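You operate a simulated robot arm through the tools that you are given. There is no shell and no other tool. Be economical: measure what you need, move in short steps, check, and stop when the job is done.

You run a simulated robot arm. Do the job below in one go: nothing can be reset, and whatever is moved stays where it is left.

JOB
Take the green tin on the top of the wide trolley and put it away on the lower shelf of the steel table. Stack the 17 tool disc from the top of the conveyor belt on top of the Tool 9 tool disc. Switch the coiler brake lever off. Push the bench drawer shut. Fetch the core labelled "Core 56" from the lower shelf of the steel table and set it on the studded plate. Take the small blue brush and put it on the ribbed plate. Take the Mesh 60 mesh disc from the red tray and leave it on the top of the wide trolley. Fetch the jar and stand it on the bottom shelf of the blue shelving. Open the cream door. The order is free. Set down upright: green tin, jar.

Only the result counts: the job must be done as asked and must still hold three seconds after the hand-in. Knocking over, shifting, dropping, spilling or breaking anything else fails it.

ROBOT AND FRAMES
A 7-joint arm with a fingered hand on a trunk, on a base that drives. Base frame: it is fixed to the floor where the robot stands at the start and does not move with it; the origin is under the middle of the robot, x ahead of it, y to its left, z up; the surface under the hand at the start is at about z = 73.9. Units: cm, degrees, N and s.
With the tool pointing down near the work surface it reaches from about 36 to 70 cm from the robot's upright axis, wherever it stands. Its first joint turns from -69.0 to 172.0 degrees. Places, roughly: bench drawer [-470, -100, 70]; bottom shelf of the blue shelving [-30, 760, 10]; coiler brake lever [-100, -280, 60]; core [-400, 150, 25]; cream door [90, -340, 100]; green tin [50, 0, 75]; jar (7x7x11 cm) [-20, 400, 90]; lower shelf of the steel table [-420, 160, 20]; mesh disc [-150, 250, 75]; ribbed plate [-475, -200, 75]; small blue brush (11x4x5 cm) [-400, 180, 90]; studded plate [-500, -200, 75]; tool disc [-125, -25, 100]; top of the wide trolley [60, 40, 70]. Payload 3.2 kg.
The tool frame sits at the grasp point between the pads (the TCP): z along the fingers, y along the line on which they close. The tips reach 2.6 cm beyond it. Largest opening 8.8 cm; the body of the gripper starts 3 cm behind the TCP. The gripper is a hand of 5 fingers: y runs from the thumb to the fingers, the wrist lies at [-1.6, -10.8, -17.2] in the tool frame, and closing takes about 1.5 s.
Orientation is told as [roll, pitch, yaw] about the base's x, y, z axes, in that order, counted from this pose: with the fingers straight down and the wrist toward the robot, the tool's x, y and z point along [0, 1, 0], [1, 0, 0] and [0, 0, -1] of the base frame.

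CONTROLS
- The arm moves only by the tool jog_arm. Its argument "motion" is a list of rows, each an object of numbers (a shift or turn left out is 0, a gripper value left out holds the last): "x", "y", "z": the shift along the base's x, y, z in units of 200 mm (1.0 is 200 mm); "rx", "ry", "rz": the turn, a rotation vector about the base's x, y, z in units of 45 degrees (1.0 is 45 degrees). In form: [{"x": .., "y": .., "z": .., "rx": .., "ry": .., "rz": ..}, ...]. A call has 1 to 12 rows; each row is the pose to reach, as a shift and turn from the pose commanded when the call began. "jaw" is the opening, from 0 (shut) to 1 (fully open), set as the call begins (left out, the last holds). A call with a number of a shift or a turn outside -1 to 1 is refused whole. Rows are played at 5 a second. More than 5 cm and 8.6 degrees between two rows, or a gripper value outside its range, and nothing of the call is played. Where a pose cannot be reached the arm comes as near as it can. A force on the tool above 40 N (or 10 N above the force at the start of the call, whichever is more), or a blocked arm, ends the call early, and 0.2 s more pass. The fingers move at their own pace (about 7.2 cm/s each) and stop on an object; they squeeze with about 33 N. The grip force told is the motor's: it shows also when the fingers shut on nothing. Time passes only in rows, and 0.2 s behind the last, so rows that repeat a pose let the fingers close. It gives the time, the measured TCP pose, the force on the tool (base axes), the opening and the grip force at its end, in the units of the frame above (readings bear some noise), with the torque about the TCP (base axes, N m) and any sound that the robot's microphone picked up, and new pictures: "show" is both (left out), scene, wrist or none.
- Cameras (640 x 400 px; columns grow to the right, rows downward): "scene" is now at [13.15, -0.23, 127.91]; the picture's right is [-0.00, -1.00, 0.00], its down [-0.70, 0.00, -0.71] and it looks along [0.71, -0.00, -0.70] (base axes); focal length 256 px, centre (320, 200). "wrist" rides on the gripper at [6.7, -9.7, -11.7] in the tool frame; the picture's right is [-0.71, 0.33, -0.62], its down [-0.65, -0.65, 0.39] and it looks along [-0.28, 0.68, 0.68] (tool axes); focal length 234 px, centre (320, 200). There is no depth. A picture from a camera that has moved, and an enlarged one, comes with that camera's place and axes in the base frame and with its lens.
- slide_trunk(by): slides the trunk up (or, below 0, down) by that many cm; the arm and the scene camera ride with it, the base frame stays. It gives what a move gives, with no picture.
- base_move(legs): drives the robot by 1 to 6 legs, each [ahead, left, turn to the left] in cm, cm and degrees, along the robot's own axes; the way and the turn of a leg run together, so that a leg with both is an arc; at most 150 cm and 180 degrees a leg. The arm and the cameras ride along, it lands a little off, and it stops where it bumps. It gives what a move gives, and a new picture of the scene camera.
- finger_targets(index, middle, ring, little, thumb_bend, thumb_turn): sets how far each is bent, from 0 (flat) to 1 (curled in); at 0.3 the hand is open as for a grip, at 0.7 the pads meet at the TCP. One left out holds its place. A second passes; each finger stops where it meets its share of the squeeze, and holds until it gets a number again. A gripper value or a shape takes the hand back. It gives what a move gives, with no picture; readings hold the bend of each and the force on index, middle, ring, little, thumb and palm. thumb_turn goes from beside the hand (0) to across from the fingers (1), as for a grip.
- hand_shape(shape): the hand has 5 fingers and takes this shape, open, in about a second: jaw (thumb against the fingers, like two jaws); tri (thumb and two fingers); tip (a fingertip pinch); poke (one finger out to press); point (the index stretched); flat (the hand flat); cup (the hand cupped); fist (a fist). The gripper value then closes the fingers along that shape, each until it touches; the sizes above hold for jaw. It gives what a move gives, with no picture.
- turn_head(pan, tilt): turns the head with the scene camera to pan (to the left, within 86 degrees either way) and tilt (down, from -29 to 69), counted from straight ahead of the robot. It gives what a move gives, and a new picture of the scene camera.
- enlarge(camera, box): a new picture of the part [left, top, right, bottom] of that camera's present view, enlarged. The clock stands still meanwhile.
- finish_job(): hands the job in; it is judged then, once.

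Go step by step. Nothing tells you exact positions but the pictures and the camera data: compare them with the known pose of the tool, close in by small moves and look again before you grip or let go. The budget is 217 turns and 260 pictures, counting those below and the enlarged ones. Unless the task says otherwise, let go and move clear before handing in, and close with one line.

The tools are called after "Emit:" as a command line: name --argument value ..., lists and objects as JSON in quotes. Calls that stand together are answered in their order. jog_arm: Moves the arm, as the interface text tells. Its arguments: {"type":"object","properties":{"motion":{"type":"array","items":{"type":"object","properties":{"x":{"type":"number"},"y":{"type":"number"},"z":{"type":"number"},"rx":{"type":"number"},"ry":{"type":"number"},"rz":{"type":"number"}}}},"jaw":{"type":"number"},"show":{"type":"string","enum":["both","scene","wrist","none"]}},"required":["motion"]} The other tools are called the same way: slide_trunk (by) slides the trunk up or down; hand_shape (shape) gives the hand a shape; finger_targets (index, middle, ring, little, thumb_bend, thumb_turn) moves the fingers one by one; base_move (legs) drives the base; turn_head (pan, tilt) turns the head that bears the scene camera; enlarge (camera, box) takes an enlarged picture of a part of a camera's view; finish_job () hands the job in.

At the start:

```text
time: 0.0
eef_pos: [53.76, -7.99, 107.05]
tool_rot: [0.0, -0.1, 0.0]
force: [-0.4, 0.3, 0.1]
torque: [0.03, 0.01, -0.02]
gripper_width: 8.79
grasp_force: 0.0
shape: jaw
bend: [0.3, 0.3, 0.3, 0.3, 0.3, 0.97]
finger forces: [0.0, 0.1, 0.1, 0.1, 0.0, 0.1]
trunk travel left (down, up): [-60.0, 24.0]
robot x, y, heading: [-0.16, 0.01, -0.2]
head pan, tilt: [-0.1, 44.8]
```

scene: 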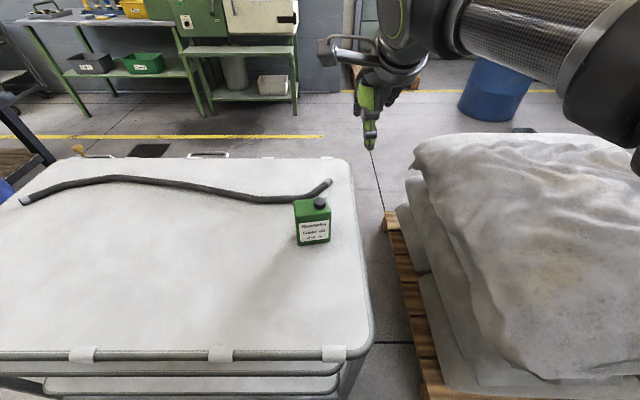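
wrist: 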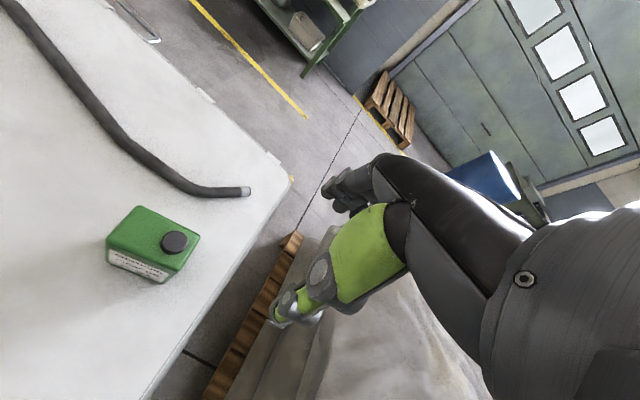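

I see the green tin at about [54, 1.5] on the trolley. First I look around to map the obstacles.

Emit:
turn_head --pan 86 --tilt 20

Emit:
turn_head --pan -86 --tilt 20

Emit:
turn_head --pan 0 --tilt 45

Emit:
enlarge --camera "scene" --box '[250, 150, 410, 250]'

```text
time: 1.6
eef_pos: [53.74, -7.9, 107.01]
tool_rot: [0.1, 0.1, 0.0]
force: [0.4, -0.5, 0.6]
torque: [0.03, 0.01, 0.02]
gripper_width: 8.78
grasp_force: 0.0
shape: jaw
bend: [0.3, 0.3, 0.3, 0.3, 0.3, 0.97]
finger forces: [0.1, 0.0, 0.0, 0.0, 0.0, 0.1]
trunk travel left (down, up): [-60.0, 24.0]
robot x, y, heading: [0.05, -0.27, 0.2]
head pan, tilt: [85.9, 20.0]
camera scene: at [5.66, 9.07, 131.74], right [1.0, -0.07, 0.0], down [-0.02, -0.34, -0.94], along [0.07, 0.94, -0.34], focal length 256 px, centre (320, 200)
```

scene: 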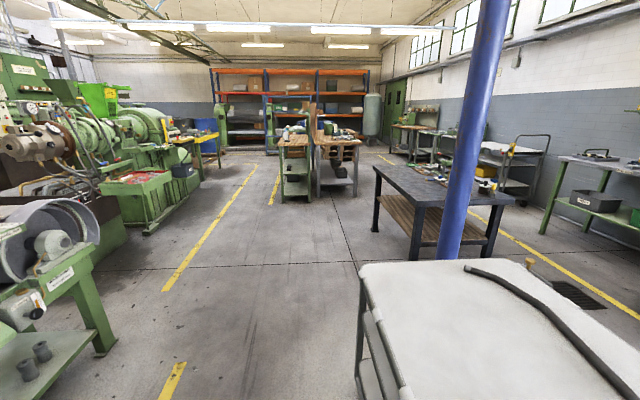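

```text
time: 4.2
eef_pos: [53.76, -7.94, 107.13]
tool_rot: [0.0, 0.1, 0.0]
force: [0.4, 0.2, 0.6]
torque: [-0.04, -0.05, 0.02]
gripper_width: 8.76
grasp_force: 0.0
shape: jaw
bend: [0.3, 0.3, 0.3, 0.3, 0.3, 0.97]
finger forces: [0.0, 0.0, 0.0, 0.0, 0.0, 0.1]
trunk travel left (down, up): [-60.0, 24.0]
robot x, y, heading: [0.21, 0.15, 0.1]
head pan, tilt: [-85.9, 20.0]
camera scene: at [5.66, -9.51, 131.74], right [-1.0, -0.07, 0.0], down [-0.02, 0.34, -0.94], along [0.07, -0.94, -0.34], focal length 256 px, centre (320, 200)
```

scene: 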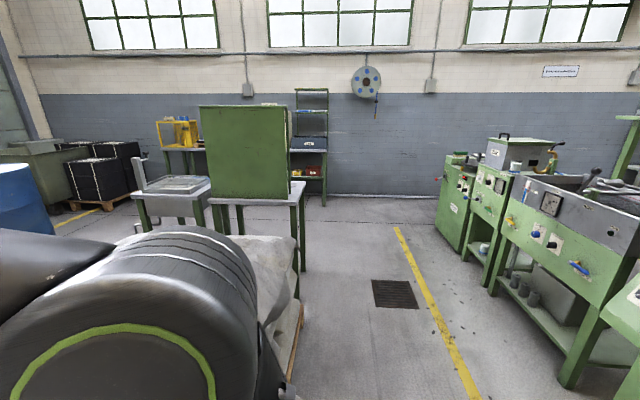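

```text
time: 5.8
eef_pos: [53.83, -8.1, 106.98]
tool_rot: [0.1, 0.1, 0.0]
force: [0.4, 0.5, 0.7]
torque: [-0.01, -0.01, 0.02]
gripper_width: 8.78
grasp_force: 0.0
shape: jaw
bend: [0.3, 0.3, 0.3, 0.3, 0.3, 0.97]
finger forces: [0.0, 0.0, 0.0, 0.0, 0.1, 0.0]
trunk travel left (down, up): [-60.0, 24.0]
robot x, y, heading: [-0.11, -0.34, 0.0]
head pan, tilt: [0.0, 45.0]
camera scene: at [13.13, -0.22, 127.88], right [0.0, -1.0, 0.0], down [-0.71, 0.0, -0.71], along [0.71, 0.0, -0.71], focal length 256 px, centre (320, 200)
```

scene: 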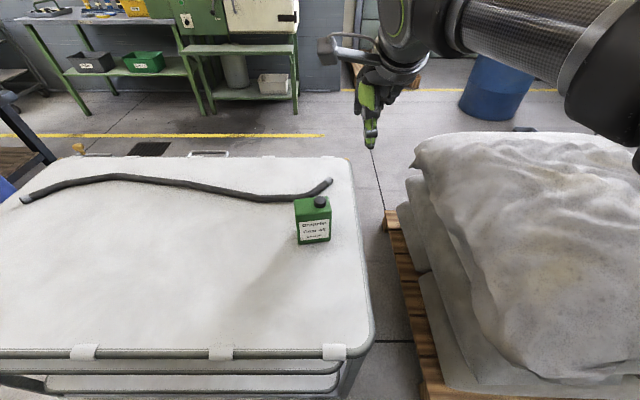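

```text
4.00 times, centred on (330, 200) of scene
camera zoom: at [13.13, -0.22, 127.88], right [0.0, -1.0, 0.0], down [-0.71, 0.0, -0.71], along [0.71, 0.0, -0.71], focal length 1022 px, centre (280, 200)
```

zoom: 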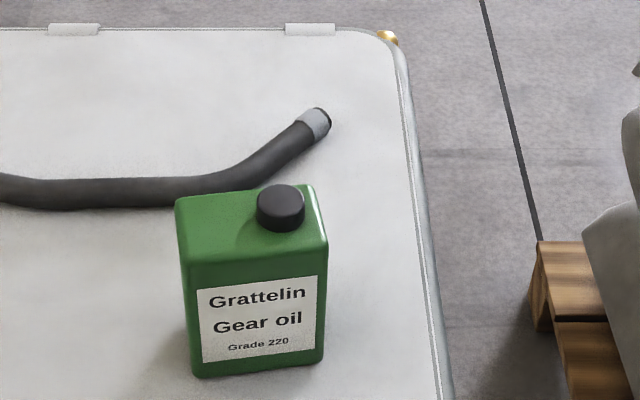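

The tin is about 8.4 wide (y), 5 deep (x) and 11.4 high, turned about 9 degrees. Before gripping I check the steel table from here, so I turn left in place; the arm stays high over the trolley.

Emit:
base_move --legs '[[-15, 0, 0], [0, 0, 90]]'

Emit:
turn_head --pan 70 --tilt 15

Emit:
enlarge --camera "scene" --box '[200, 60, 520, 260]'

```text
time: 11.0
eef_pos: [-6.52, 53.71, 107.15]
tool_rot: [0.0, 0.0, 89.6]
force: [-0.2, 0.6, 0.2]
torque: [0.01, 0.02, 0.01]
gripper_width: 8.77
grasp_force: 0.0
shape: jaw
bend: [0.3, 0.3, 0.3, 0.3, 0.3, 0.97]
finger forces: [0.0, 0.1, 0.0, 0.1, 0.0, 0.0]
trunk travel left (down, up): [-60.0, 24.0]
robot x, y, heading: [-15.22, 0.15, 89.6]
head pan, tilt: [0.0, 45.0]
camera scene: at [-14.87, 12.94, 127.87], right [1.0, -0.01, 0.0], down [-0.01, -0.71, -0.71], along [0.01, 0.71, -0.71], focal length 256 px, centre (320, 200)
```

scene: 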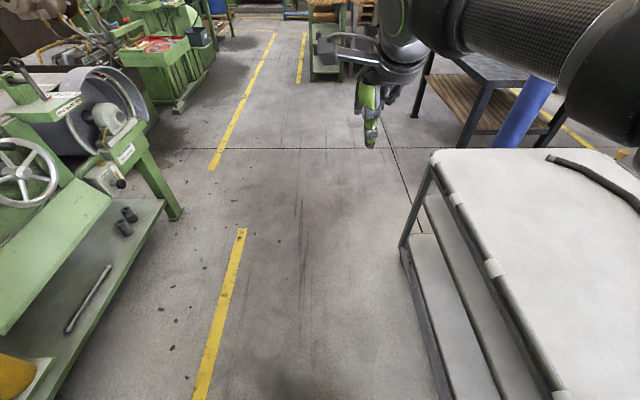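

```text
time: 12.4
eef_pos: [-6.52, 53.63, 107.12]
tool_rot: [-0.1, 0.0, 89.6]
force: [-0.8, 0.1, 0.6]
torque: [-0.01, 0.01, -0.02]
gripper_width: 8.78
grasp_force: 0.0
shape: jaw
bend: [0.3, 0.3, 0.3, 0.3, 0.3, 0.97]
finger forces: [0.0, 0.1, 0.1, 0.0, 0.0, 0.0]
trunk travel left (down, up): [-60.0, 24.0]
robot x, y, heading: [-14.9, -0.18, 89.6]
head pan, tilt: [70.0, 15.0]
camera scene: at [-23.68, 8.08, 132.55], right [0.35, 0.94, 0.0], down [0.24, -0.09, -0.97], along [-0.9, 0.34, -0.26], focal length 256 px, centre (320, 200)
```

scene: 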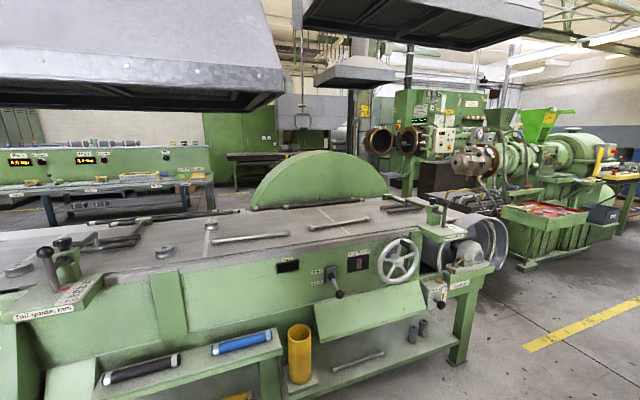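

```text
2.00 times, centred on (360, 160) of scene
camera zoom: at [-23.68, 8.08, 132.55], right [0.35, 0.94, 0.0], down [0.24, -0.09, -0.97], along [-0.9, 0.34, -0.26], focal length 511 px, centre (240, 280)
```

zoom: 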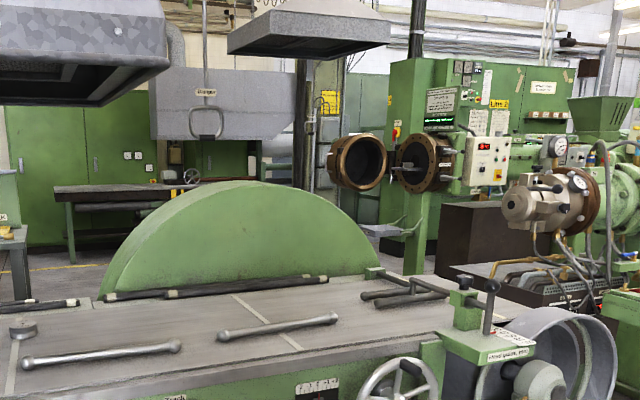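

I see a conveyor line behind me and a possible gap beyond its end. I drive up to look through it.

Emit:
base_move --legs '[[110, 0, 0]]'

Emit:
turn_head --pan 75 --tilt 20

```text
time: 18.0
eef_pos: [-5.29, 162.69, 106.99]
tool_rot: [0.0, 0.0, 89.4]
force: [0.9, 1.0, -0.3]
torque: [0.01, 0.0, 0.0]
gripper_width: 8.79
grasp_force: 0.1
shape: jaw
bend: [0.3, 0.3, 0.3, 0.3, 0.3, 0.97]
finger forces: [0.0, 0.0, 0.0, 0.0, 0.0, 0.0]
trunk travel left (down, up): [-60.0, 24.0]
robot x, y, heading: [-14.02, 109.01, 89.5]
head pan, tilt: [70.0, 15.0]
camera scene: at [-22.63, 117.08, 132.56], right [0.35, 0.94, 0.0], down [0.24, -0.09, -0.97], along [-0.9, 0.34, -0.26], focal length 256 px, centre (320, 200)
```

scene: 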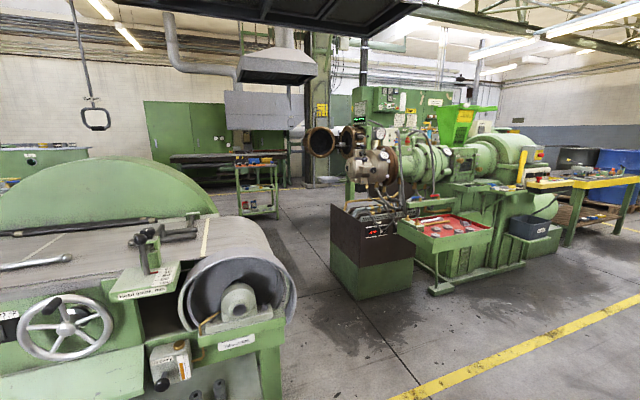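

```text
time: 18.6
eef_pos: [-5.42, 162.6, 107.13]
tool_rot: [0.0, -0.1, 89.4]
force: [-0.6, 0.7, -0.3]
torque: [0.03, 0.01, -0.02]
gripper_width: 8.79
grasp_force: 0.0
shape: jaw
bend: [0.3, 0.3, 0.3, 0.3, 0.3, 0.97]
finger forces: [0.0, 0.0, 0.0, 0.1, 0.0, 0.0]
trunk travel left (down, up): [-60.0, 24.0]
robot x, y, heading: [-13.91, 108.68, 89.4]
head pan, tilt: [75.0, 20.0]
camera scene: at [-22.85, 116.27, 131.75], right [0.27, 0.96, 0.0], down [0.33, -0.09, -0.94], along [-0.91, 0.25, -0.34], focal length 256 px, centre (320, 200)
```

scene: 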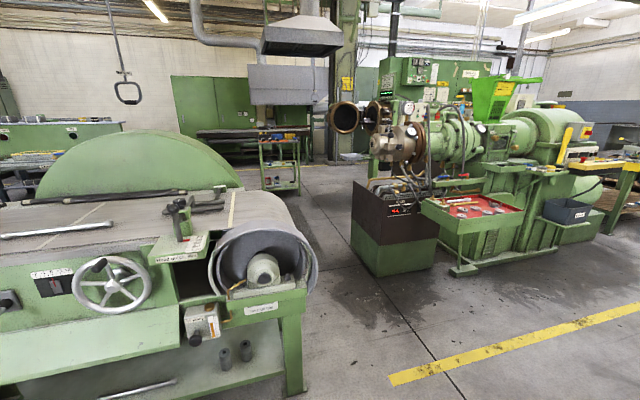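

There is a passage at about y=135..205 between the conveyor's end and the extruder, leading to the steel table. I do the core, brush and drawer first and go through it at y≈170.

Emit:
base_move --legs '[[61, 0, 0], [0, 0, 90.5], [90, 0, 0]]'

Emit:
turn_head --pan 0 --tilt 20

```text
time: 30.2
eef_pos: [-156.86, 175.2, 106.99]
tool_rot: [-0.1, 0.0, -179.0]
force: [0.6, -0.6, 0.3]
torque: [0.0, 0.0, -0.02]
gripper_width: 8.79
grasp_force: 0.1
shape: jaw
bend: [0.3, 0.3, 0.3, 0.3, 0.3, 0.97]
finger forces: [0.1, 0.1, 0.0, 0.0, 0.0, 0.0]
trunk travel left (down, up): [-60.0, 24.0]
robot x, y, heading: [-102.87, 167.8, -179.0]
head pan, tilt: [75.0, 20.0]
camera scene: at [-110.12, 158.9, 131.74], right [-0.97, 0.24, 0.0], down [0.08, 0.33, -0.94], along [-0.23, -0.91, -0.34], focal length 256 px, centre (320, 200)
```

scene: 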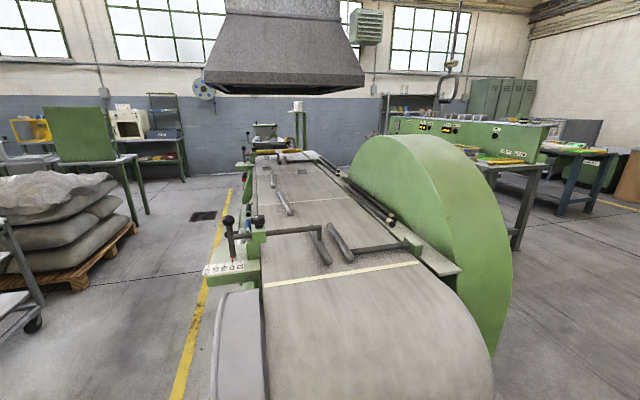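

```text
time: 31.7
eef_pos: [-156.69, 175.2, 107.11]
tool_rot: [-0.1, -0.1, -179.0]
force: [-0.7, 0.0, -0.2]
torque: [-0.02, 0.01, -0.01]
gripper_width: 8.76
grasp_force: 0.0
shape: jaw
bend: [0.3, 0.3, 0.3, 0.3, 0.3, 0.97]
finger forces: [0.0, 0.0, 0.0, 0.1, 0.1, 0.0]
trunk travel left (down, up): [-60.0, 24.0]
robot x, y, heading: [-102.81, 167.96, -178.8]
head pan, tilt: [0.0, 20.0]
camera scene: at [-117.15, 167.77, 131.74], right [-0.02, 1.0, 0.0], down [0.34, 0.01, -0.94], along [-0.94, -0.02, -0.34], focal length 256 px, centre (320, 200)
```

scene: 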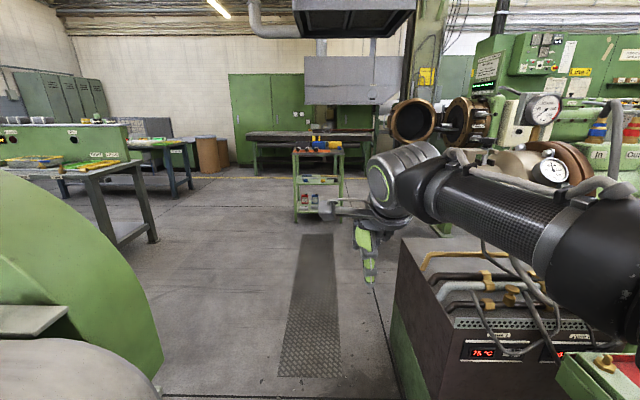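

The small three-tier stand straight ahead at x≈-414 should be the steel table; I drive closer and look at it.

Emit:
base_move --legs '[[150, 0, 0], [50, 0, 0]]'

Emit:
turn_head --pan 0 --tilt 40

Emit:
enlarge --camera "scene" --box '[220, 80, 420, 205]'

```text
time: 41.7
eef_pos: [-357.34, 170.33, 106.97]
tool_rot: [0.0, 0.0, -178.7]
force: [-0.1, 0.2, 0.0]
torque: [-0.01, -0.02, -0.01]
gripper_width: 8.8
grasp_force: 0.1
shape: jaw
bend: [0.3, 0.3, 0.3, 0.3, 0.3, 0.97]
finger forces: [0.0, 0.1, 0.0, 0.1, 0.0, 0.0]
trunk travel left (down, up): [-60.0, 24.0]
robot x, y, heading: [-303.46, 163.3, -178.4]
head pan, tilt: [0.0, 20.0]
camera scene: at [-317.82, 163.04, 131.74], right [-0.02, 1.0, 0.0], down [0.34, 0.01, -0.94], along [-0.94, -0.02, -0.34], focal length 256 px, centre (320, 200)
```

scene: 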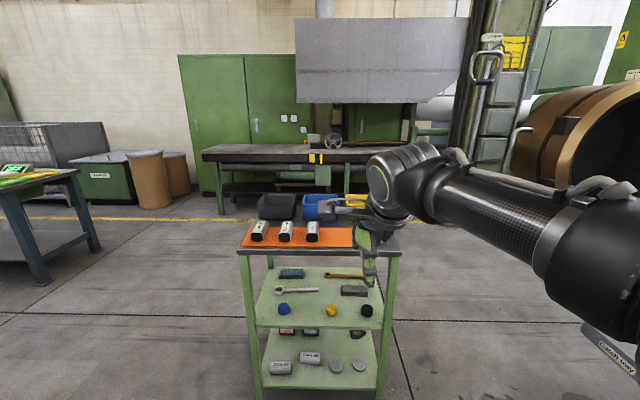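

```text
time: 42.5
eef_pos: [-357.41, 170.3, 107.02]
tool_rot: [0.0, 0.0, -178.6]
force: [0.8, -0.1, 0.3]
torque: [0.0, 0.01, -0.01]
gripper_width: 8.77
grasp_force: 0.0
shape: jaw
bend: [0.3, 0.3, 0.3, 0.3, 0.3, 0.97]
finger forces: [0.1, 0.0, 0.1, 0.1, 0.0, 0.1]
trunk travel left (down, up): [-60.0, 24.0]
robot x, y, heading: [-303.57, 163.73, -179.0]
head pan, tilt: [0.0, 40.0]
camera scene: at [-316.97, 163.06, 128.61], right [-0.02, 1.0, 0.0], down [0.64, 0.01, -0.77], along [-0.77, -0.02, -0.64], focal length 256 px, centre (320, 200)
```

scene: 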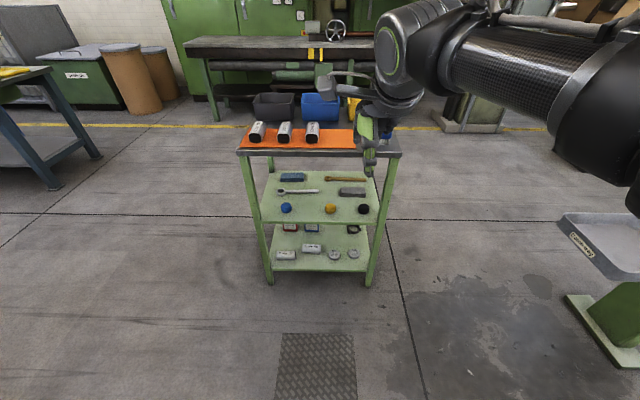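

```text
3.20 times, centred on (320, 142) of scene
camera zoom: at [-316.97, 163.06, 128.61], right [-0.02, 1.0, 0.0], down [0.64, 0.01, -0.77], along [-0.77, -0.02, -0.64], focal length 818 px, centre (320, 384)
```

zoom: 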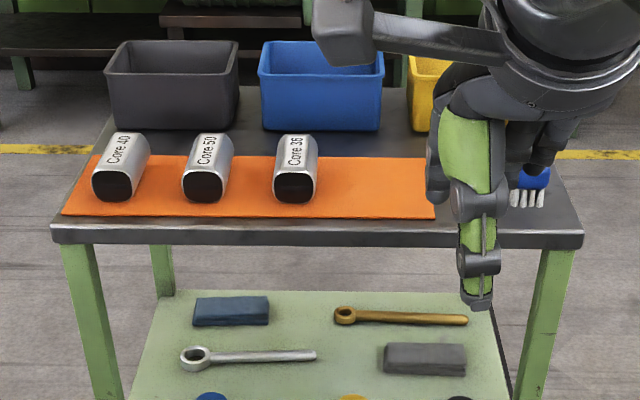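

The stand's top is at z≈85, with a middle shelf and the lower shelf. I lower the trunk to look into the lower shelf.

Emit:
slide_trunk --by -50

Emit:
turn_head --pan 0 --tilt 30

Emit:
enlarge --camera "scene" --box '[200, 150, 440, 300]'

```text
refused: -50 is not a number from -40 to 40
```

```text
time: 43.3
eef_pos: [-357.44, 170.32, 107.09]
tool_rot: [0.0, 0.0, -178.7]
force: [0.0, 0.2, -0.3]
torque: [0.01, -0.01, -0.01]
gripper_width: 8.77
grasp_force: 0.1
shape: jaw
bend: [0.3, 0.3, 0.3, 0.3, 0.3, 0.97]
finger forces: [0.0, 0.0, 0.0, 0.0, 0.1, 0.1]
trunk travel left (down, up): [-60.0, 24.0]
robot x, y, heading: [-303.68, 163.67, -178.7]
head pan, tilt: [0.0, 30.0]
camera scene: at [-317.51, 163.05, 130.13], right [-0.02, 1.0, 0.0], down [0.5, 0.01, -0.87], along [-0.87, -0.02, -0.5], focal length 256 px, centre (320, 200)
```

scene: 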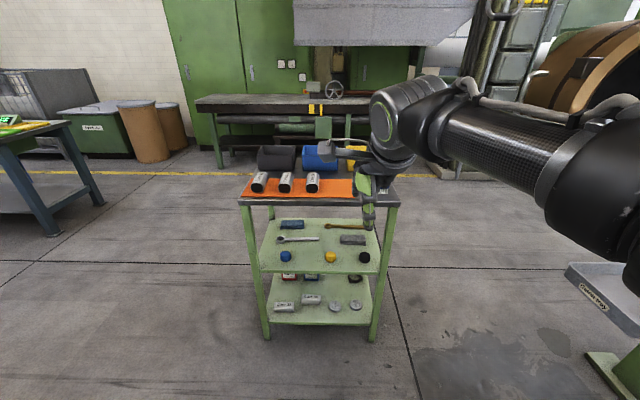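

```text
2.67 times, centred on (320, 225) of scene
camera zoom: at [-317.51, 163.05, 130.13], right [-0.02, 1.0, 0.0], down [0.5, 0.01, -0.87], along [-0.87, -0.02, -0.5], focal length 682 px, centre (320, 133)
```

zoom: 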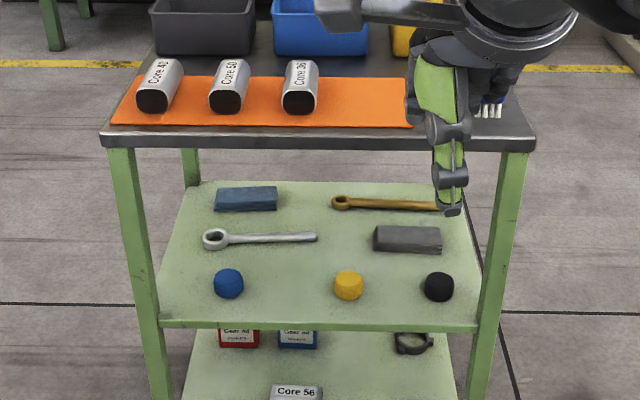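

Since the trunk is high, I do the brush first; it's at the right of the table top. I look with the wrist camera.

Emit:
jog_arm --motion '[{"z": 0.1, "x": 0.1}, {"z": 0.2, "x": 0.2}]' --show "wrist"

Emit:
enlarge --camera "scene" --box '[330, 130, 450, 205]'

```text
time: 43.9
eef_pos: [-353.36, 170.43, 111.19]
tool_rot: [0.0, -0.2, -178.6]
force: [-0.4, 0.5, 0.7]
torque: [0.0, 0.02, 0.0]
gripper_width: 8.81
grasp_force: 0.0
shape: jaw
bend: [0.3, 0.3, 0.3, 0.3, 0.3, 0.97]
finger forces: [0.1, 0.1, 0.0, 0.0, 0.1, 0.1]
trunk travel left (down, up): [-60.0, 24.0]
robot x, y, heading: [-303.9, 163.42, -178.5]
head pan, tilt: [0.0, 30.0]
camera wrist: at [-343.45, 163.86, 122.87], right [-0.35, 0.7, 0.62], down [0.64, 0.66, -0.39], along [-0.69, 0.26, -0.68], focal length 234 px, centre (320, 200)
```

wrist: 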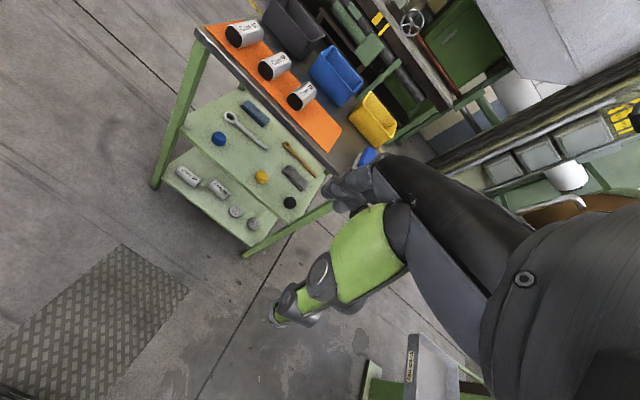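

```text
5.33 times, centred on (390, 168) of scene
camera zoom: at [-317.46, 163.04, 130.14], right [-0.02, 1.0, 0.0], down [0.5, 0.01, -0.87], along [-0.87, -0.02, -0.5], focal length 1363 px, centre (-53, 373)
```

zoom: 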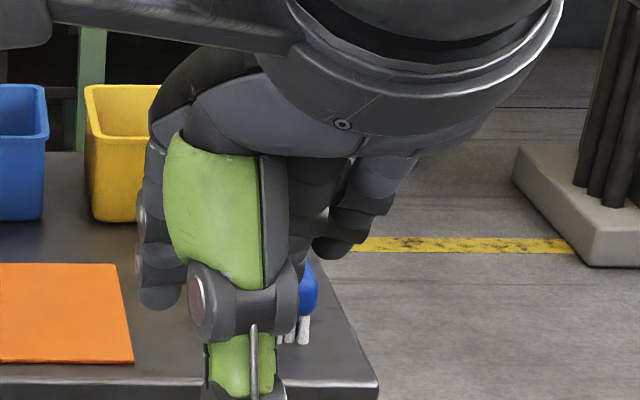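

The hand hides the brush; I move it aside and up.

Emit:
jog_arm --motion '[{"y": -0.2, "z": 0.1}, {"y": -0.4, "z": 0.2}, {"y": -0.6, "z": 0.3}, {"y": -0.8, "z": 0.4}, {"y": -1.0, "z": 0.5}, {"y": -1.0, "z": 0.5}]' --show "scene"

Emit:
enlarge --camera "scene" --box '[330, 130, 450, 205]'

```text
time: 45.5
eef_pos: [-351.94, 153.99, 120.84]
tool_rot: [3.6, -0.1, 179.2]
force: [0.5, 0.7, -0.7]
torque: [-0.02, 0.01, -0.01]
gripper_width: 8.79
grasp_force: 0.1
shape: jaw
bend: [0.3, 0.3, 0.3, 0.3, 0.3, 0.97]
finger forces: [0.0, 0.0, 0.1, 0.0, 0.0, 0.1]
out of reach, approached as far as the arm can: row 5, 6
trunk travel left (down, up): [-60.0, 24.0]
robot x, y, heading: [-303.47, 163.57, -178.7]
head pan, tilt: [0.0, 30.0]
stopped in row 6: the arm was blocked; the commanded pose is now the measured one
camera scene: at [-317.46, 163.12, 130.14], right [-0.02, 1.0, 0.0], down [0.5, 0.01, -0.87], along [-0.87, -0.02, -0.5], focal length 256 px, centre (320, 200)
```

scene: 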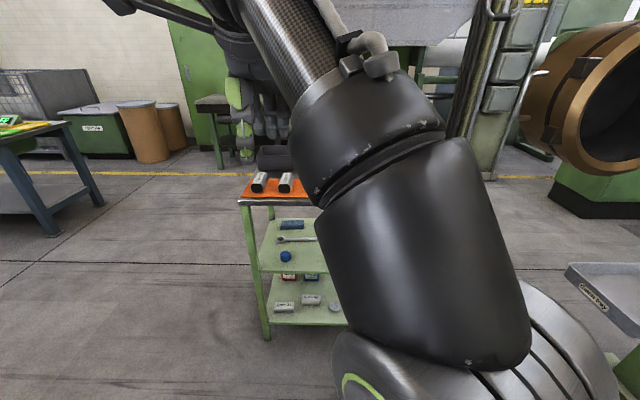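

```text
5.33 times, centred on (390, 168) of scene
camera zoom: at [-317.46, 163.12, 130.14], right [-0.02, 1.0, 0.0], down [0.5, 0.01, -0.87], along [-0.87, -0.02, -0.5], focal length 1363 px, centre (-53, 373)
```

zoom: 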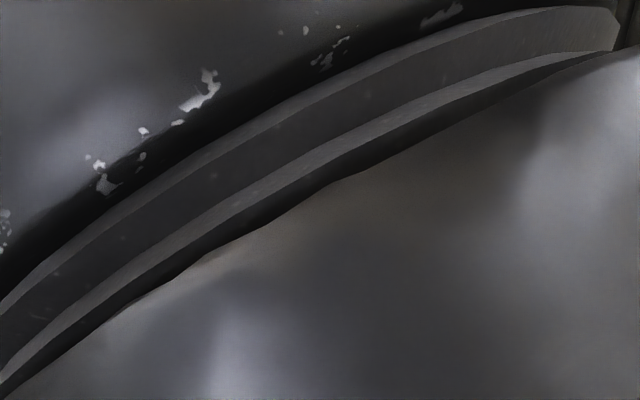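

That blocked; I go back and instead move the hand to the right of the brush.

Emit:
jog_arm --motion '[{"y": 0.2, "z": -0.1}, {"y": 0.4, "z": -0.2}, {"y": 0.6, "z": -0.3}, {"y": 0.8, "z": -0.4}]' --show "none"

Emit:
jog_arm --motion '[{"y": 0.2}, {"y": 0.4}, {"y": 0.6}, {"y": 0.8}, {"y": 1.0}]' --show "scene"

Emit:
enlarge --camera "scene" --box '[330, 130, 450, 205]'

```text
time: 46.5
eef_pos: [-352.07, 169.94, 112.55]
tool_rot: [3.3, 0.0, 179.4]
force: [-0.2, -0.5, 0.5]
torque: [-0.01, 0.01, 0.06]
gripper_width: 8.79
grasp_force: 0.0
shape: jaw
bend: [0.3, 0.3, 0.3, 0.3, 0.3, 0.97]
finger forces: [0.0, 0.0, 0.0, 0.0, 0.1, 0.0]
trunk travel left (down, up): [-60.0, 24.0]
robot x, y, heading: [-303.46, 163.69, -178.5]
head pan, tilt: [0.0, 30.0]
```

```text
time: 47.7
eef_pos: [-352.0, 189.92, 112.39]
tool_rot: [3.2, 0.1, 179.5]
force: [0.4, 0.8, -0.7]
torque: [0.0, -0.04, 0.0]
gripper_width: 8.79
grasp_force: 0.1
shape: jaw
bend: [0.3, 0.3, 0.3, 0.3, 0.3, 0.97]
finger forces: [0.0, 0.1, 0.0, 0.1, 0.1, 0.1]
trunk travel left (down, up): [-60.0, 24.0]
robot x, y, heading: [-303.27, 163.59, -178.8]
head pan, tilt: [0.0, 30.0]
camera scene: at [-317.51, 163.19, 130.14], right [-0.02, 1.0, 0.0], down [0.5, 0.01, -0.87], along [-0.87, -0.02, -0.5], focal length 256 px, centre (320, 200)
```

scene: 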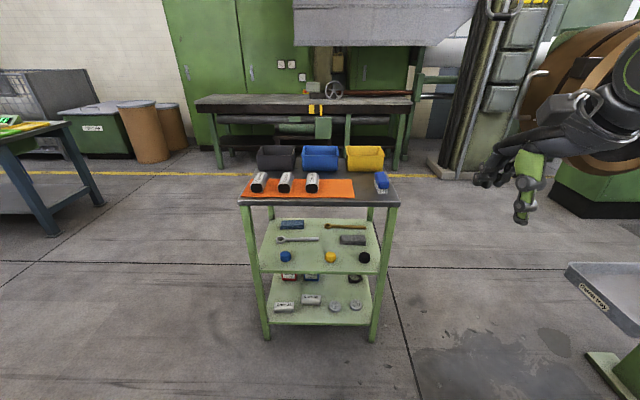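

```text
5.33 times, centred on (390, 168) of scene
camera zoom: at [-317.51, 163.19, 130.14], right [-0.02, 1.0, 0.0], down [0.5, 0.01, -0.87], along [-0.87, -0.02, -0.5], focal length 1363 px, centre (-53, 373)
```

zoom: 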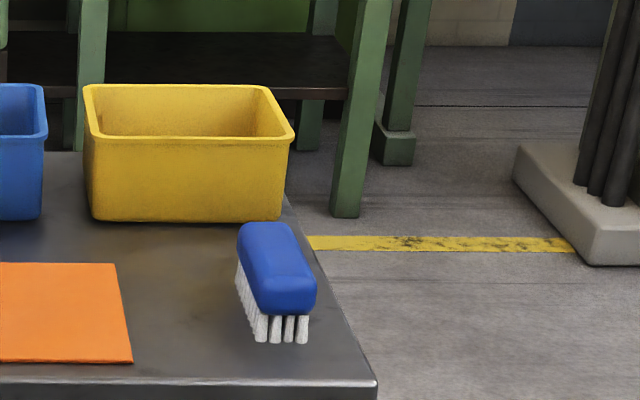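

The brush lies along x, centred at about [-403.5, 184], top z≈90. I drive closer and level the hand.

Emit:
base_move --legs '[[36, 0, 0]]'

Emit:
jog_arm --motion '[{"rx": 0.071}, {"rx": 0.071}]' --show "none"

Emit:
jog_arm --motion '[{"rz": 0.18}, {"rz": 0.36}, {"rz": 0.54}, {"rz": 0.72}, {"rz": 0.9}, {"rz": 0.99}]' --show "none"

Emit:
jog_arm --motion '[{"rz": 0.18}, {"rz": 0.36}, {"rz": 0.54}, {"rz": 0.72}, {"rz": 0.9}, {"rz": 0.99}]' --show "both"

```text
time: 50.0
eef_pos: [-388.1, 189.11, 112.48]
tool_rot: [3.2, 0.1, 179.2]
force: [0.2, 1.0, 0.3]
torque: [0.01, 0.0, 0.01]
gripper_width: 8.81
grasp_force: 0.0
shape: jaw
bend: [0.3, 0.3, 0.3, 0.3, 0.3, 0.97]
finger forces: [0.1, 0.0, 0.1, 0.0, 0.1, 0.1]
trunk travel left (down, up): [-60.0, 24.0]
robot x, y, heading: [-339.71, 162.84, -179.0]
head pan, tilt: [0.0, 30.0]
camera scene: at [-353.7, 162.37, 130.13], right [-0.02, 1.0, 0.0], down [0.5, 0.01, -0.87], along [-0.87, -0.02, -0.5], focal length 256 px, centre (320, 200)
```

scene: 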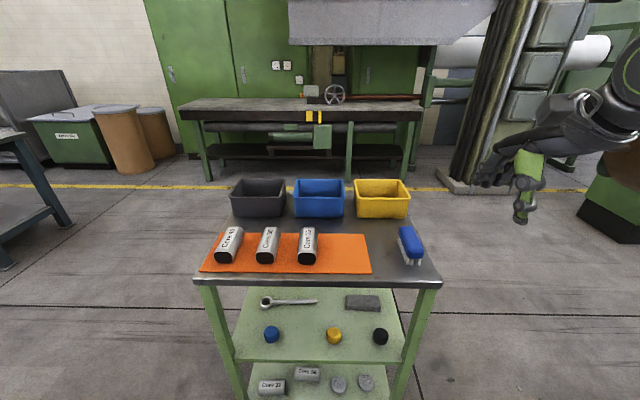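

```text
time: 50.6
eef_pos: [-388.09, 189.26, 112.41]
tool_rot: [0.0, 0.0, 179.2]
force: [0.0, 0.4, -0.8]
torque: [0.04, -0.05, 0.04]
gripper_width: 8.79
grasp_force: 0.1
shape: jaw
bend: [0.3, 0.3, 0.3, 0.3, 0.3, 0.97]
finger forces: [0.0, 0.0, 0.1, 0.0, 0.1, 0.0]
trunk travel left (down, up): [-60.0, 24.0]
robot x, y, heading: [-339.55, 162.94, -178.8]
head pan, tilt: [0.0, 30.0]
```

```text
time: 52.0
eef_pos: [-388.04, 189.13, 112.55]
tool_rot: [-0.1, 0.0, -136.1]
force: [0.2, -0.4, -0.5]
torque: [0.0, 0.01, -0.02]
gripper_width: 8.8
grasp_force: 0.0
shape: jaw
bend: [0.3, 0.3, 0.3, 0.3, 0.3, 0.97]
finger forces: [0.0, 0.0, 0.0, 0.0, 0.0, 0.1]
trunk travel left (down, up): [-60.0, 24.0]
robot x, y, heading: [-339.76, 163.0, -179.0]
head pan, tilt: [0.0, 30.0]
```

```text
time: 53.4
eef_pos: [-386.65, 188.91, 110.82]
tool_rot: [0.0, 0.0, -98.3]
force: [-1.6, 0.0, -0.2]
torque: [-0.03, 0.02, -0.02]
gripper_width: 8.8
grasp_force: 0.1
shape: jaw
bend: [0.3, 0.3, 0.3, 0.3, 0.3, 0.97]
finger forces: [0.0, 0.0, 0.0, 0.0, 0.1, 0.0]
out of reach, approached as far as the arm can: row 4, 5, 6
trunk travel left (down, up): [-60.0, 24.0]
robot x, y, heading: [-339.65, 162.71, -178.8]
head pan, tilt: [0.0, 30.0]
camera scene: at [-353.66, 162.32, 130.13], right [-0.02, 1.0, 0.0], down [0.5, 0.01, -0.87], along [-0.87, -0.02, -0.5], focal length 256 px, centre (320, 200)
camera wrist: at [-378.71, 197.5, 122.56], right [-0.75, -0.23, 0.62], down [-0.55, 0.74, -0.39], along [-0.37, -0.63, -0.68], focal length 234 px, centre (320, 200)
```

scene: 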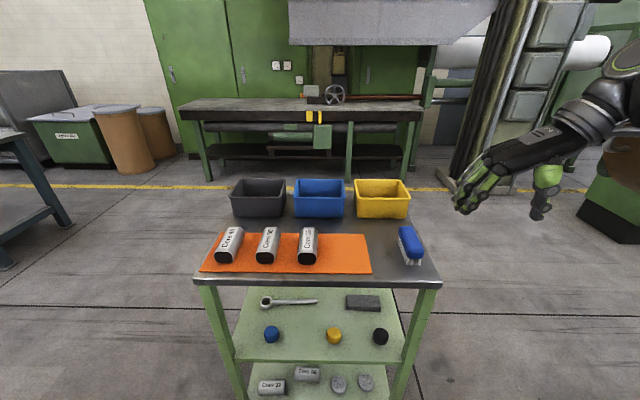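
wrist: 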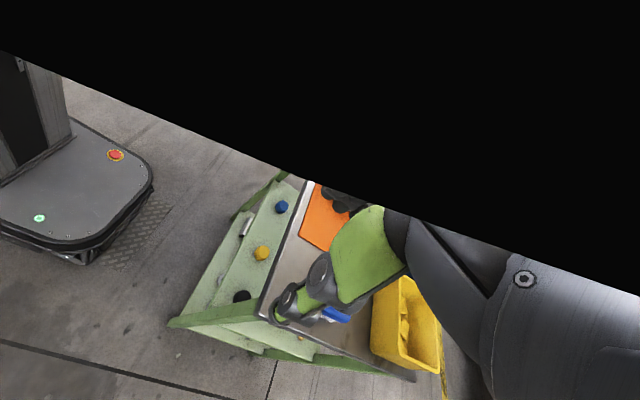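

The hand is now turned to -98 degrees, nearly across the brush. I move over the brush at height and re-measure.

Emit:
jog_arm --motion '[{"x": -0.2, "y": -0.06}, {"x": -0.4, "y": -0.12}, {"x": -0.6, "y": -0.18}, {"x": -0.84, "y": -0.24}]' --show "both"

Emit:
enlarge --camera "scene" --box '[360, 200, 460, 280]'

```text
time: 54.4
eef_pos: [-392.66, 181.37, 108.14]
tool_rot: [0.0, 0.0, -98.4]
force: [0.8, 0.4, 0.4]
torque: [0.02, 0.0, 0.01]
gripper_width: 8.79
grasp_force: 0.0
shape: jaw
bend: [0.3, 0.3, 0.3, 0.3, 0.3, 0.97]
finger forces: [0.0, 0.1, 0.0, 0.0, 0.1, 0.1]
out of reach, approached as far as the arm can: row 1, 2, 3, 4
trunk travel left (down, up): [-60.0, 24.0]
robot x, y, heading: [-339.78, 162.51, -178.8]
head pan, tilt: [0.0, 30.0]
camera scene: at [-353.76, 162.26, 130.13], right [-0.02, 1.0, 0.0], down [0.5, 0.01, -0.87], along [-0.87, -0.02, -0.5], focal length 256 px, centre (320, 200)
camera wrist: at [-384.59, 190.05, 119.86], right [-0.75, -0.22, 0.62], down [-0.55, 0.74, -0.39], along [-0.37, -0.63, -0.68], focal length 234 px, centre (320, 200)
```

scene: 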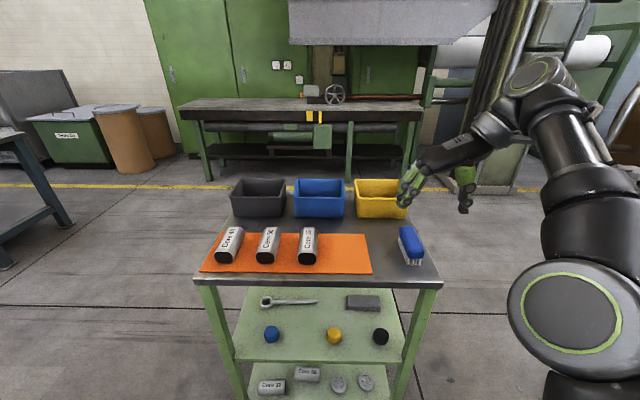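
wrist: 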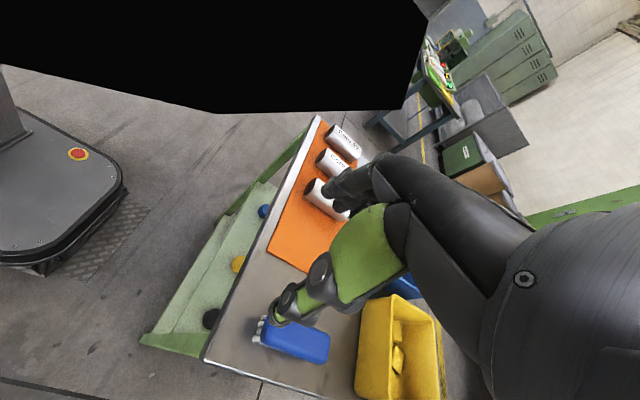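

```text
5.00 times, centred on (410, 240) of scene
camera zoom: at [-353.76, 162.26, 130.13], right [-0.02, 1.0, 0.0], down [0.5, 0.01, -0.87], along [-0.87, -0.02, -0.5], focal length 1278 px, centre (-130, 0)
```

zoom: 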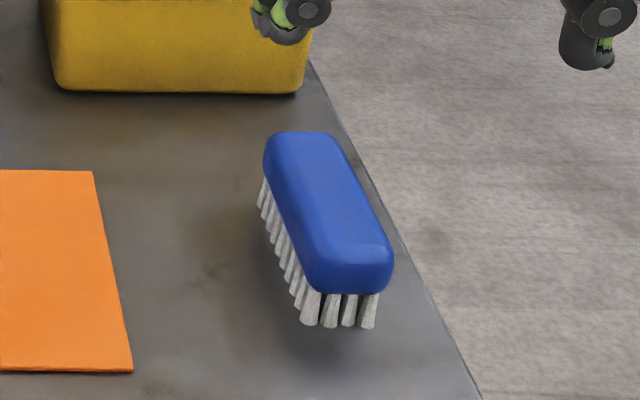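

The reach was the limit; the brush is at [-404, 183.4] along x. I drive a bit closer and to the right, then go above it.

Emit:
base_move --legs '[[16, -8, 0]]'

Emit:
jog_arm --motion '[{"rz": 0.09}, {"rz": 0.18}, {"rz": 0.18}]' --show "wrist"

```text
time: 55.9
eef_pos: [-408.72, 189.22, 108.23]
tool_rot: [0.1, 0.0, -98.3]
force: [-0.2, 0.2, -0.6]
torque: [0.02, 0.0, -0.01]
gripper_width: 8.79
grasp_force: 0.2
shape: jaw
bend: [0.3, 0.3, 0.3, 0.3, 0.3, 0.97]
finger forces: [0.1, 0.1, 0.0, 0.0, 0.0, 0.0]
trunk travel left (down, up): [-60.0, 24.0]
robot x, y, heading: [-355.32, 170.43, -179.1]
head pan, tilt: [0.0, 30.0]
camera scene: at [-369.86, 170.07, 130.13], right [-0.02, 1.0, 0.0], down [0.5, 0.01, -0.87], along [-0.87, -0.02, -0.5], focal length 256 px, centre (320, 200)
```

scene: 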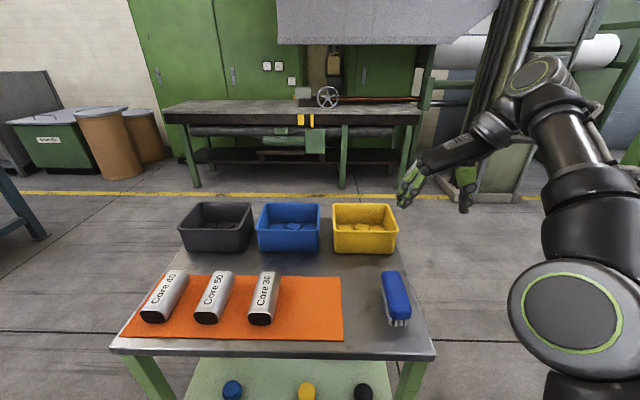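

```text
time: 56.7
eef_pos: [-409.09, 188.17, 106.9]
tool_rot: [-0.1, 0.0, -95.5]
force: [-0.4, -0.5, 0.1]
torque: [-0.02, -0.01, 0.0]
gripper_width: 8.79
grasp_force: 0.1
shape: jaw
bend: [0.3, 0.3, 0.3, 0.3, 0.3, 0.97]
finger forces: [0.1, 0.0, 0.0, 0.0, 0.0, 0.1]
out of reach, approached as far as the arm can: row 1, 2, 3
trunk travel left (down, up): [-60.0, 24.0]
robot x, y, heading: [-355.6, 170.38, -178.9]
head pan, tilt: [0.0, 30.0]
camera wrist: at [-401.54, 197.2, 118.62], right [-0.74, -0.26, 0.62], down [-0.58, 0.71, -0.39], along [-0.34, -0.65, -0.68], focal length 234 px, centre (320, 200)
```

wrist: 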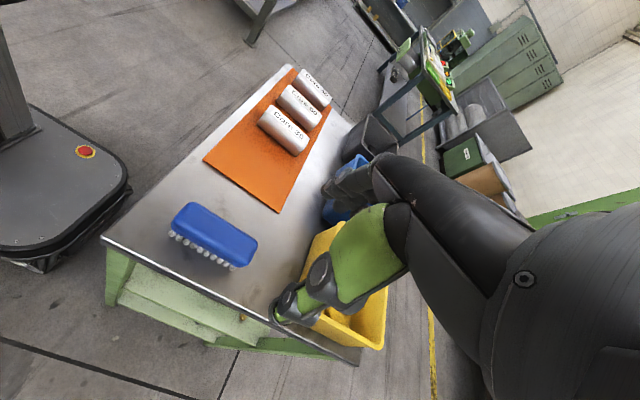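

I shift over the brush and descend to z≈92 first.

Emit:
jog_arm --motion '[{"x": 0.13, "y": -0.12}, {"x": 0.255, "y": -0.24}, {"x": 0.255, "y": -0.24, "z": -0.2}, {"x": 0.255, "y": -0.24, "z": -0.4}, {"x": 0.255, "y": -0.24, "z": -0.6}, {"x": 0.255, "y": -0.24, "z": -0.74}]' --show "both"

```text
time: 58.1
eef_pos: [-404.11, 183.42, 92.03]
tool_rot: [0.0, 0.0, -95.6]
force: [-0.3, 0.4, -0.6]
torque: [-0.02, 0.01, 0.02]
gripper_width: 8.82
grasp_force: 0.1
shape: jaw
bend: [0.3, 0.3, 0.3, 0.3, 0.3, 0.97]
finger forces: [0.1, 0.0, 0.0, 0.0, 0.1, 0.0]
trunk travel left (down, up): [-60.0, 24.0]
robot x, y, heading: [-356.0, 170.1, -178.7]
head pan, tilt: [0.0, 30.0]
camera scene: at [-369.81, 170.05, 130.14], right [-0.02, 1.0, 0.0], down [0.5, 0.01, -0.87], along [-0.87, -0.02, -0.5], focal length 256 px, centre (320, 200)
camera wrist: at [-396.46, 192.39, 103.85], right [-0.74, -0.26, 0.62], down [-0.58, 0.71, -0.39], along [-0.34, -0.65, -0.68], focal length 234 px, centre (320, 200)
```

scene: 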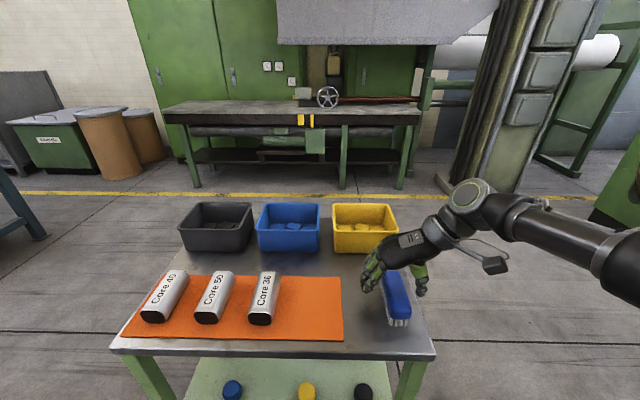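
wrist: 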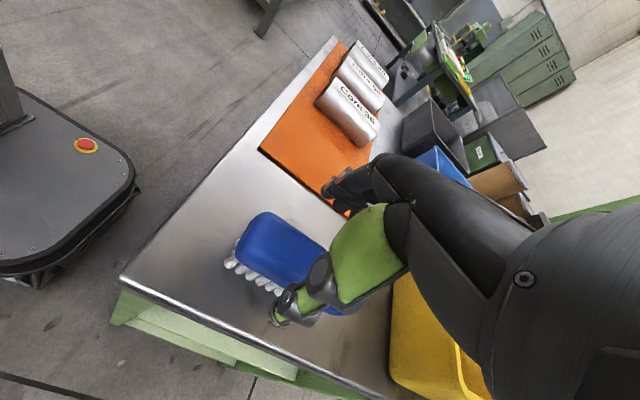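

The hand straddles the brush; I lower to about z=88.5 and close.

Emit:
jog_arm --motion '[{"x": 0.05, "z": -0.08}, {"x": 0.05, "z": -0.175}]' --show "none"

Emit:
jog_arm --motion '[{}, {}, {}, {}, {}, {}, {}, {}]' --jaw 0 --show "both"

```text
time: 58.7
eef_pos: [-403.12, 183.29, 88.62]
tool_rot: [-0.1, 0.0, -95.6]
force: [-1.1, 0.0, -0.4]
torque: [0.04, -0.05, -0.02]
gripper_width: 8.81
grasp_force: 0.0
shape: jaw
bend: [0.3, 0.3, 0.3, 0.3, 0.3, 0.97]
finger forces: [0.0, 0.1, 0.1, 0.0, 0.0, 0.0]
trunk travel left (down, up): [-60.0, 24.0]
robot x, y, heading: [-355.82, 170.41, -178.8]
head pan, tilt: [0.0, 30.0]
```

```text
time: 60.5
eef_pos: [-403.17, 183.33, 88.71]
tool_rot: [0.0, 0.0, -95.6]
force: [0.5, 0.7, -0.7]
torque: [0.01, -0.02, -0.01]
gripper_width: 3.35
grasp_force: 33.0
shape: jaw
bend: [0.55, 0.52, 0.73, 0.59, 0.38, 0.98]
finger forces: [17.4, 6.8, 3.7, 2.5, 31.8, 0.0]
trunk travel left (down, up): [-60.0, 24.0]
robot x, y, heading: [-355.97, 170.57, -178.6]
head pan, tilt: [0.0, 30.0]
camera scene: at [-369.8, 170.04, 130.13], right [-0.02, 1.0, 0.0], down [0.5, 0.01, -0.87], along [-0.87, -0.02, -0.5], focal length 256 px, centre (320, 200)
camera wrist: at [-395.47, 192.38, 100.38], right [-0.74, -0.26, 0.62], down [-0.58, 0.71, -0.39], along [-0.34, -0.65, -0.68], focal length 234 px, centre (320, 200)
```

scene: 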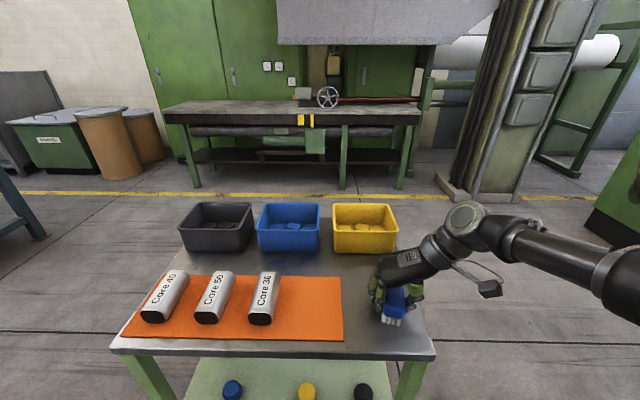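
wrist: 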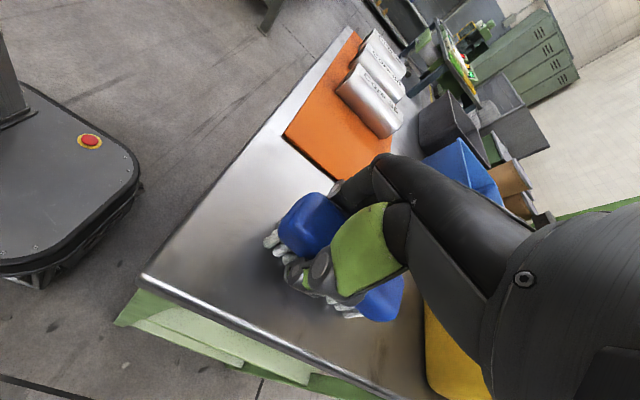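

Brush gripped. I lift it, back off and look toward the bench.

Emit:
jog_arm --motion '[{"z": 0.2}, {"z": 0.4}, {"z": 0.6}, {"z": 0.8}]' --show "none"

Emit:
base_move --legs '[[-55, 0, 0], [0, 0, 70]]'

```text
time: 61.5
eef_pos: [-402.95, 183.32, 104.85]
tool_rot: [0.0, 0.0, -95.6]
force: [-0.2, -0.5, -1.7]
torque: [-0.01, 0.0, -0.04]
gripper_width: 3.34
grasp_force: 33.0
shape: jaw
bend: [0.55, 0.52, 0.73, 0.6, 0.38, 0.98]
finger forces: [17.2, 6.7, 3.8, 2.5, 31.5, 0.1]
trunk travel left (down, up): [-60.0, 24.0]
robot x, y, heading: [-355.98, 170.19, -179.0]
head pan, tilt: [0.0, 30.0]
```

```text
time: 67.7
eef_pos: [-329.5, 131.79, 104.61]
tool_rot: [0.0, 0.1, -25.8]
force: [0.3, -0.1, -0.3]
torque: [0.02, -0.02, 0.02]
gripper_width: 3.36
grasp_force: 33.1
shape: jaw
bend: [0.55, 0.52, 0.73, 0.6, 0.38, 0.98]
finger forces: [17.2, 6.6, 3.6, 2.4, 31.2, 0.0]
trunk travel left (down, up): [-60.0, 24.0]
robot x, y, heading: [-300.92, 171.77, -108.9]
head pan, tilt: [0.0, 30.0]
camera scene: at [-305.62, 158.18, 130.13], right [-0.95, 0.33, 0.0], down [0.16, 0.47, -0.87], along [-0.28, -0.82, -0.5], focal length 256 px, centre (320, 200)
```

scene: 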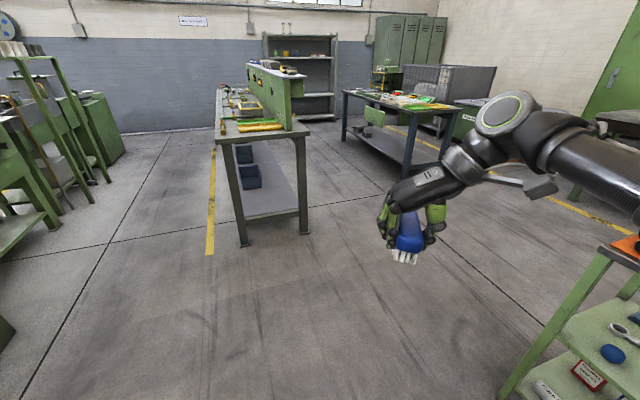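

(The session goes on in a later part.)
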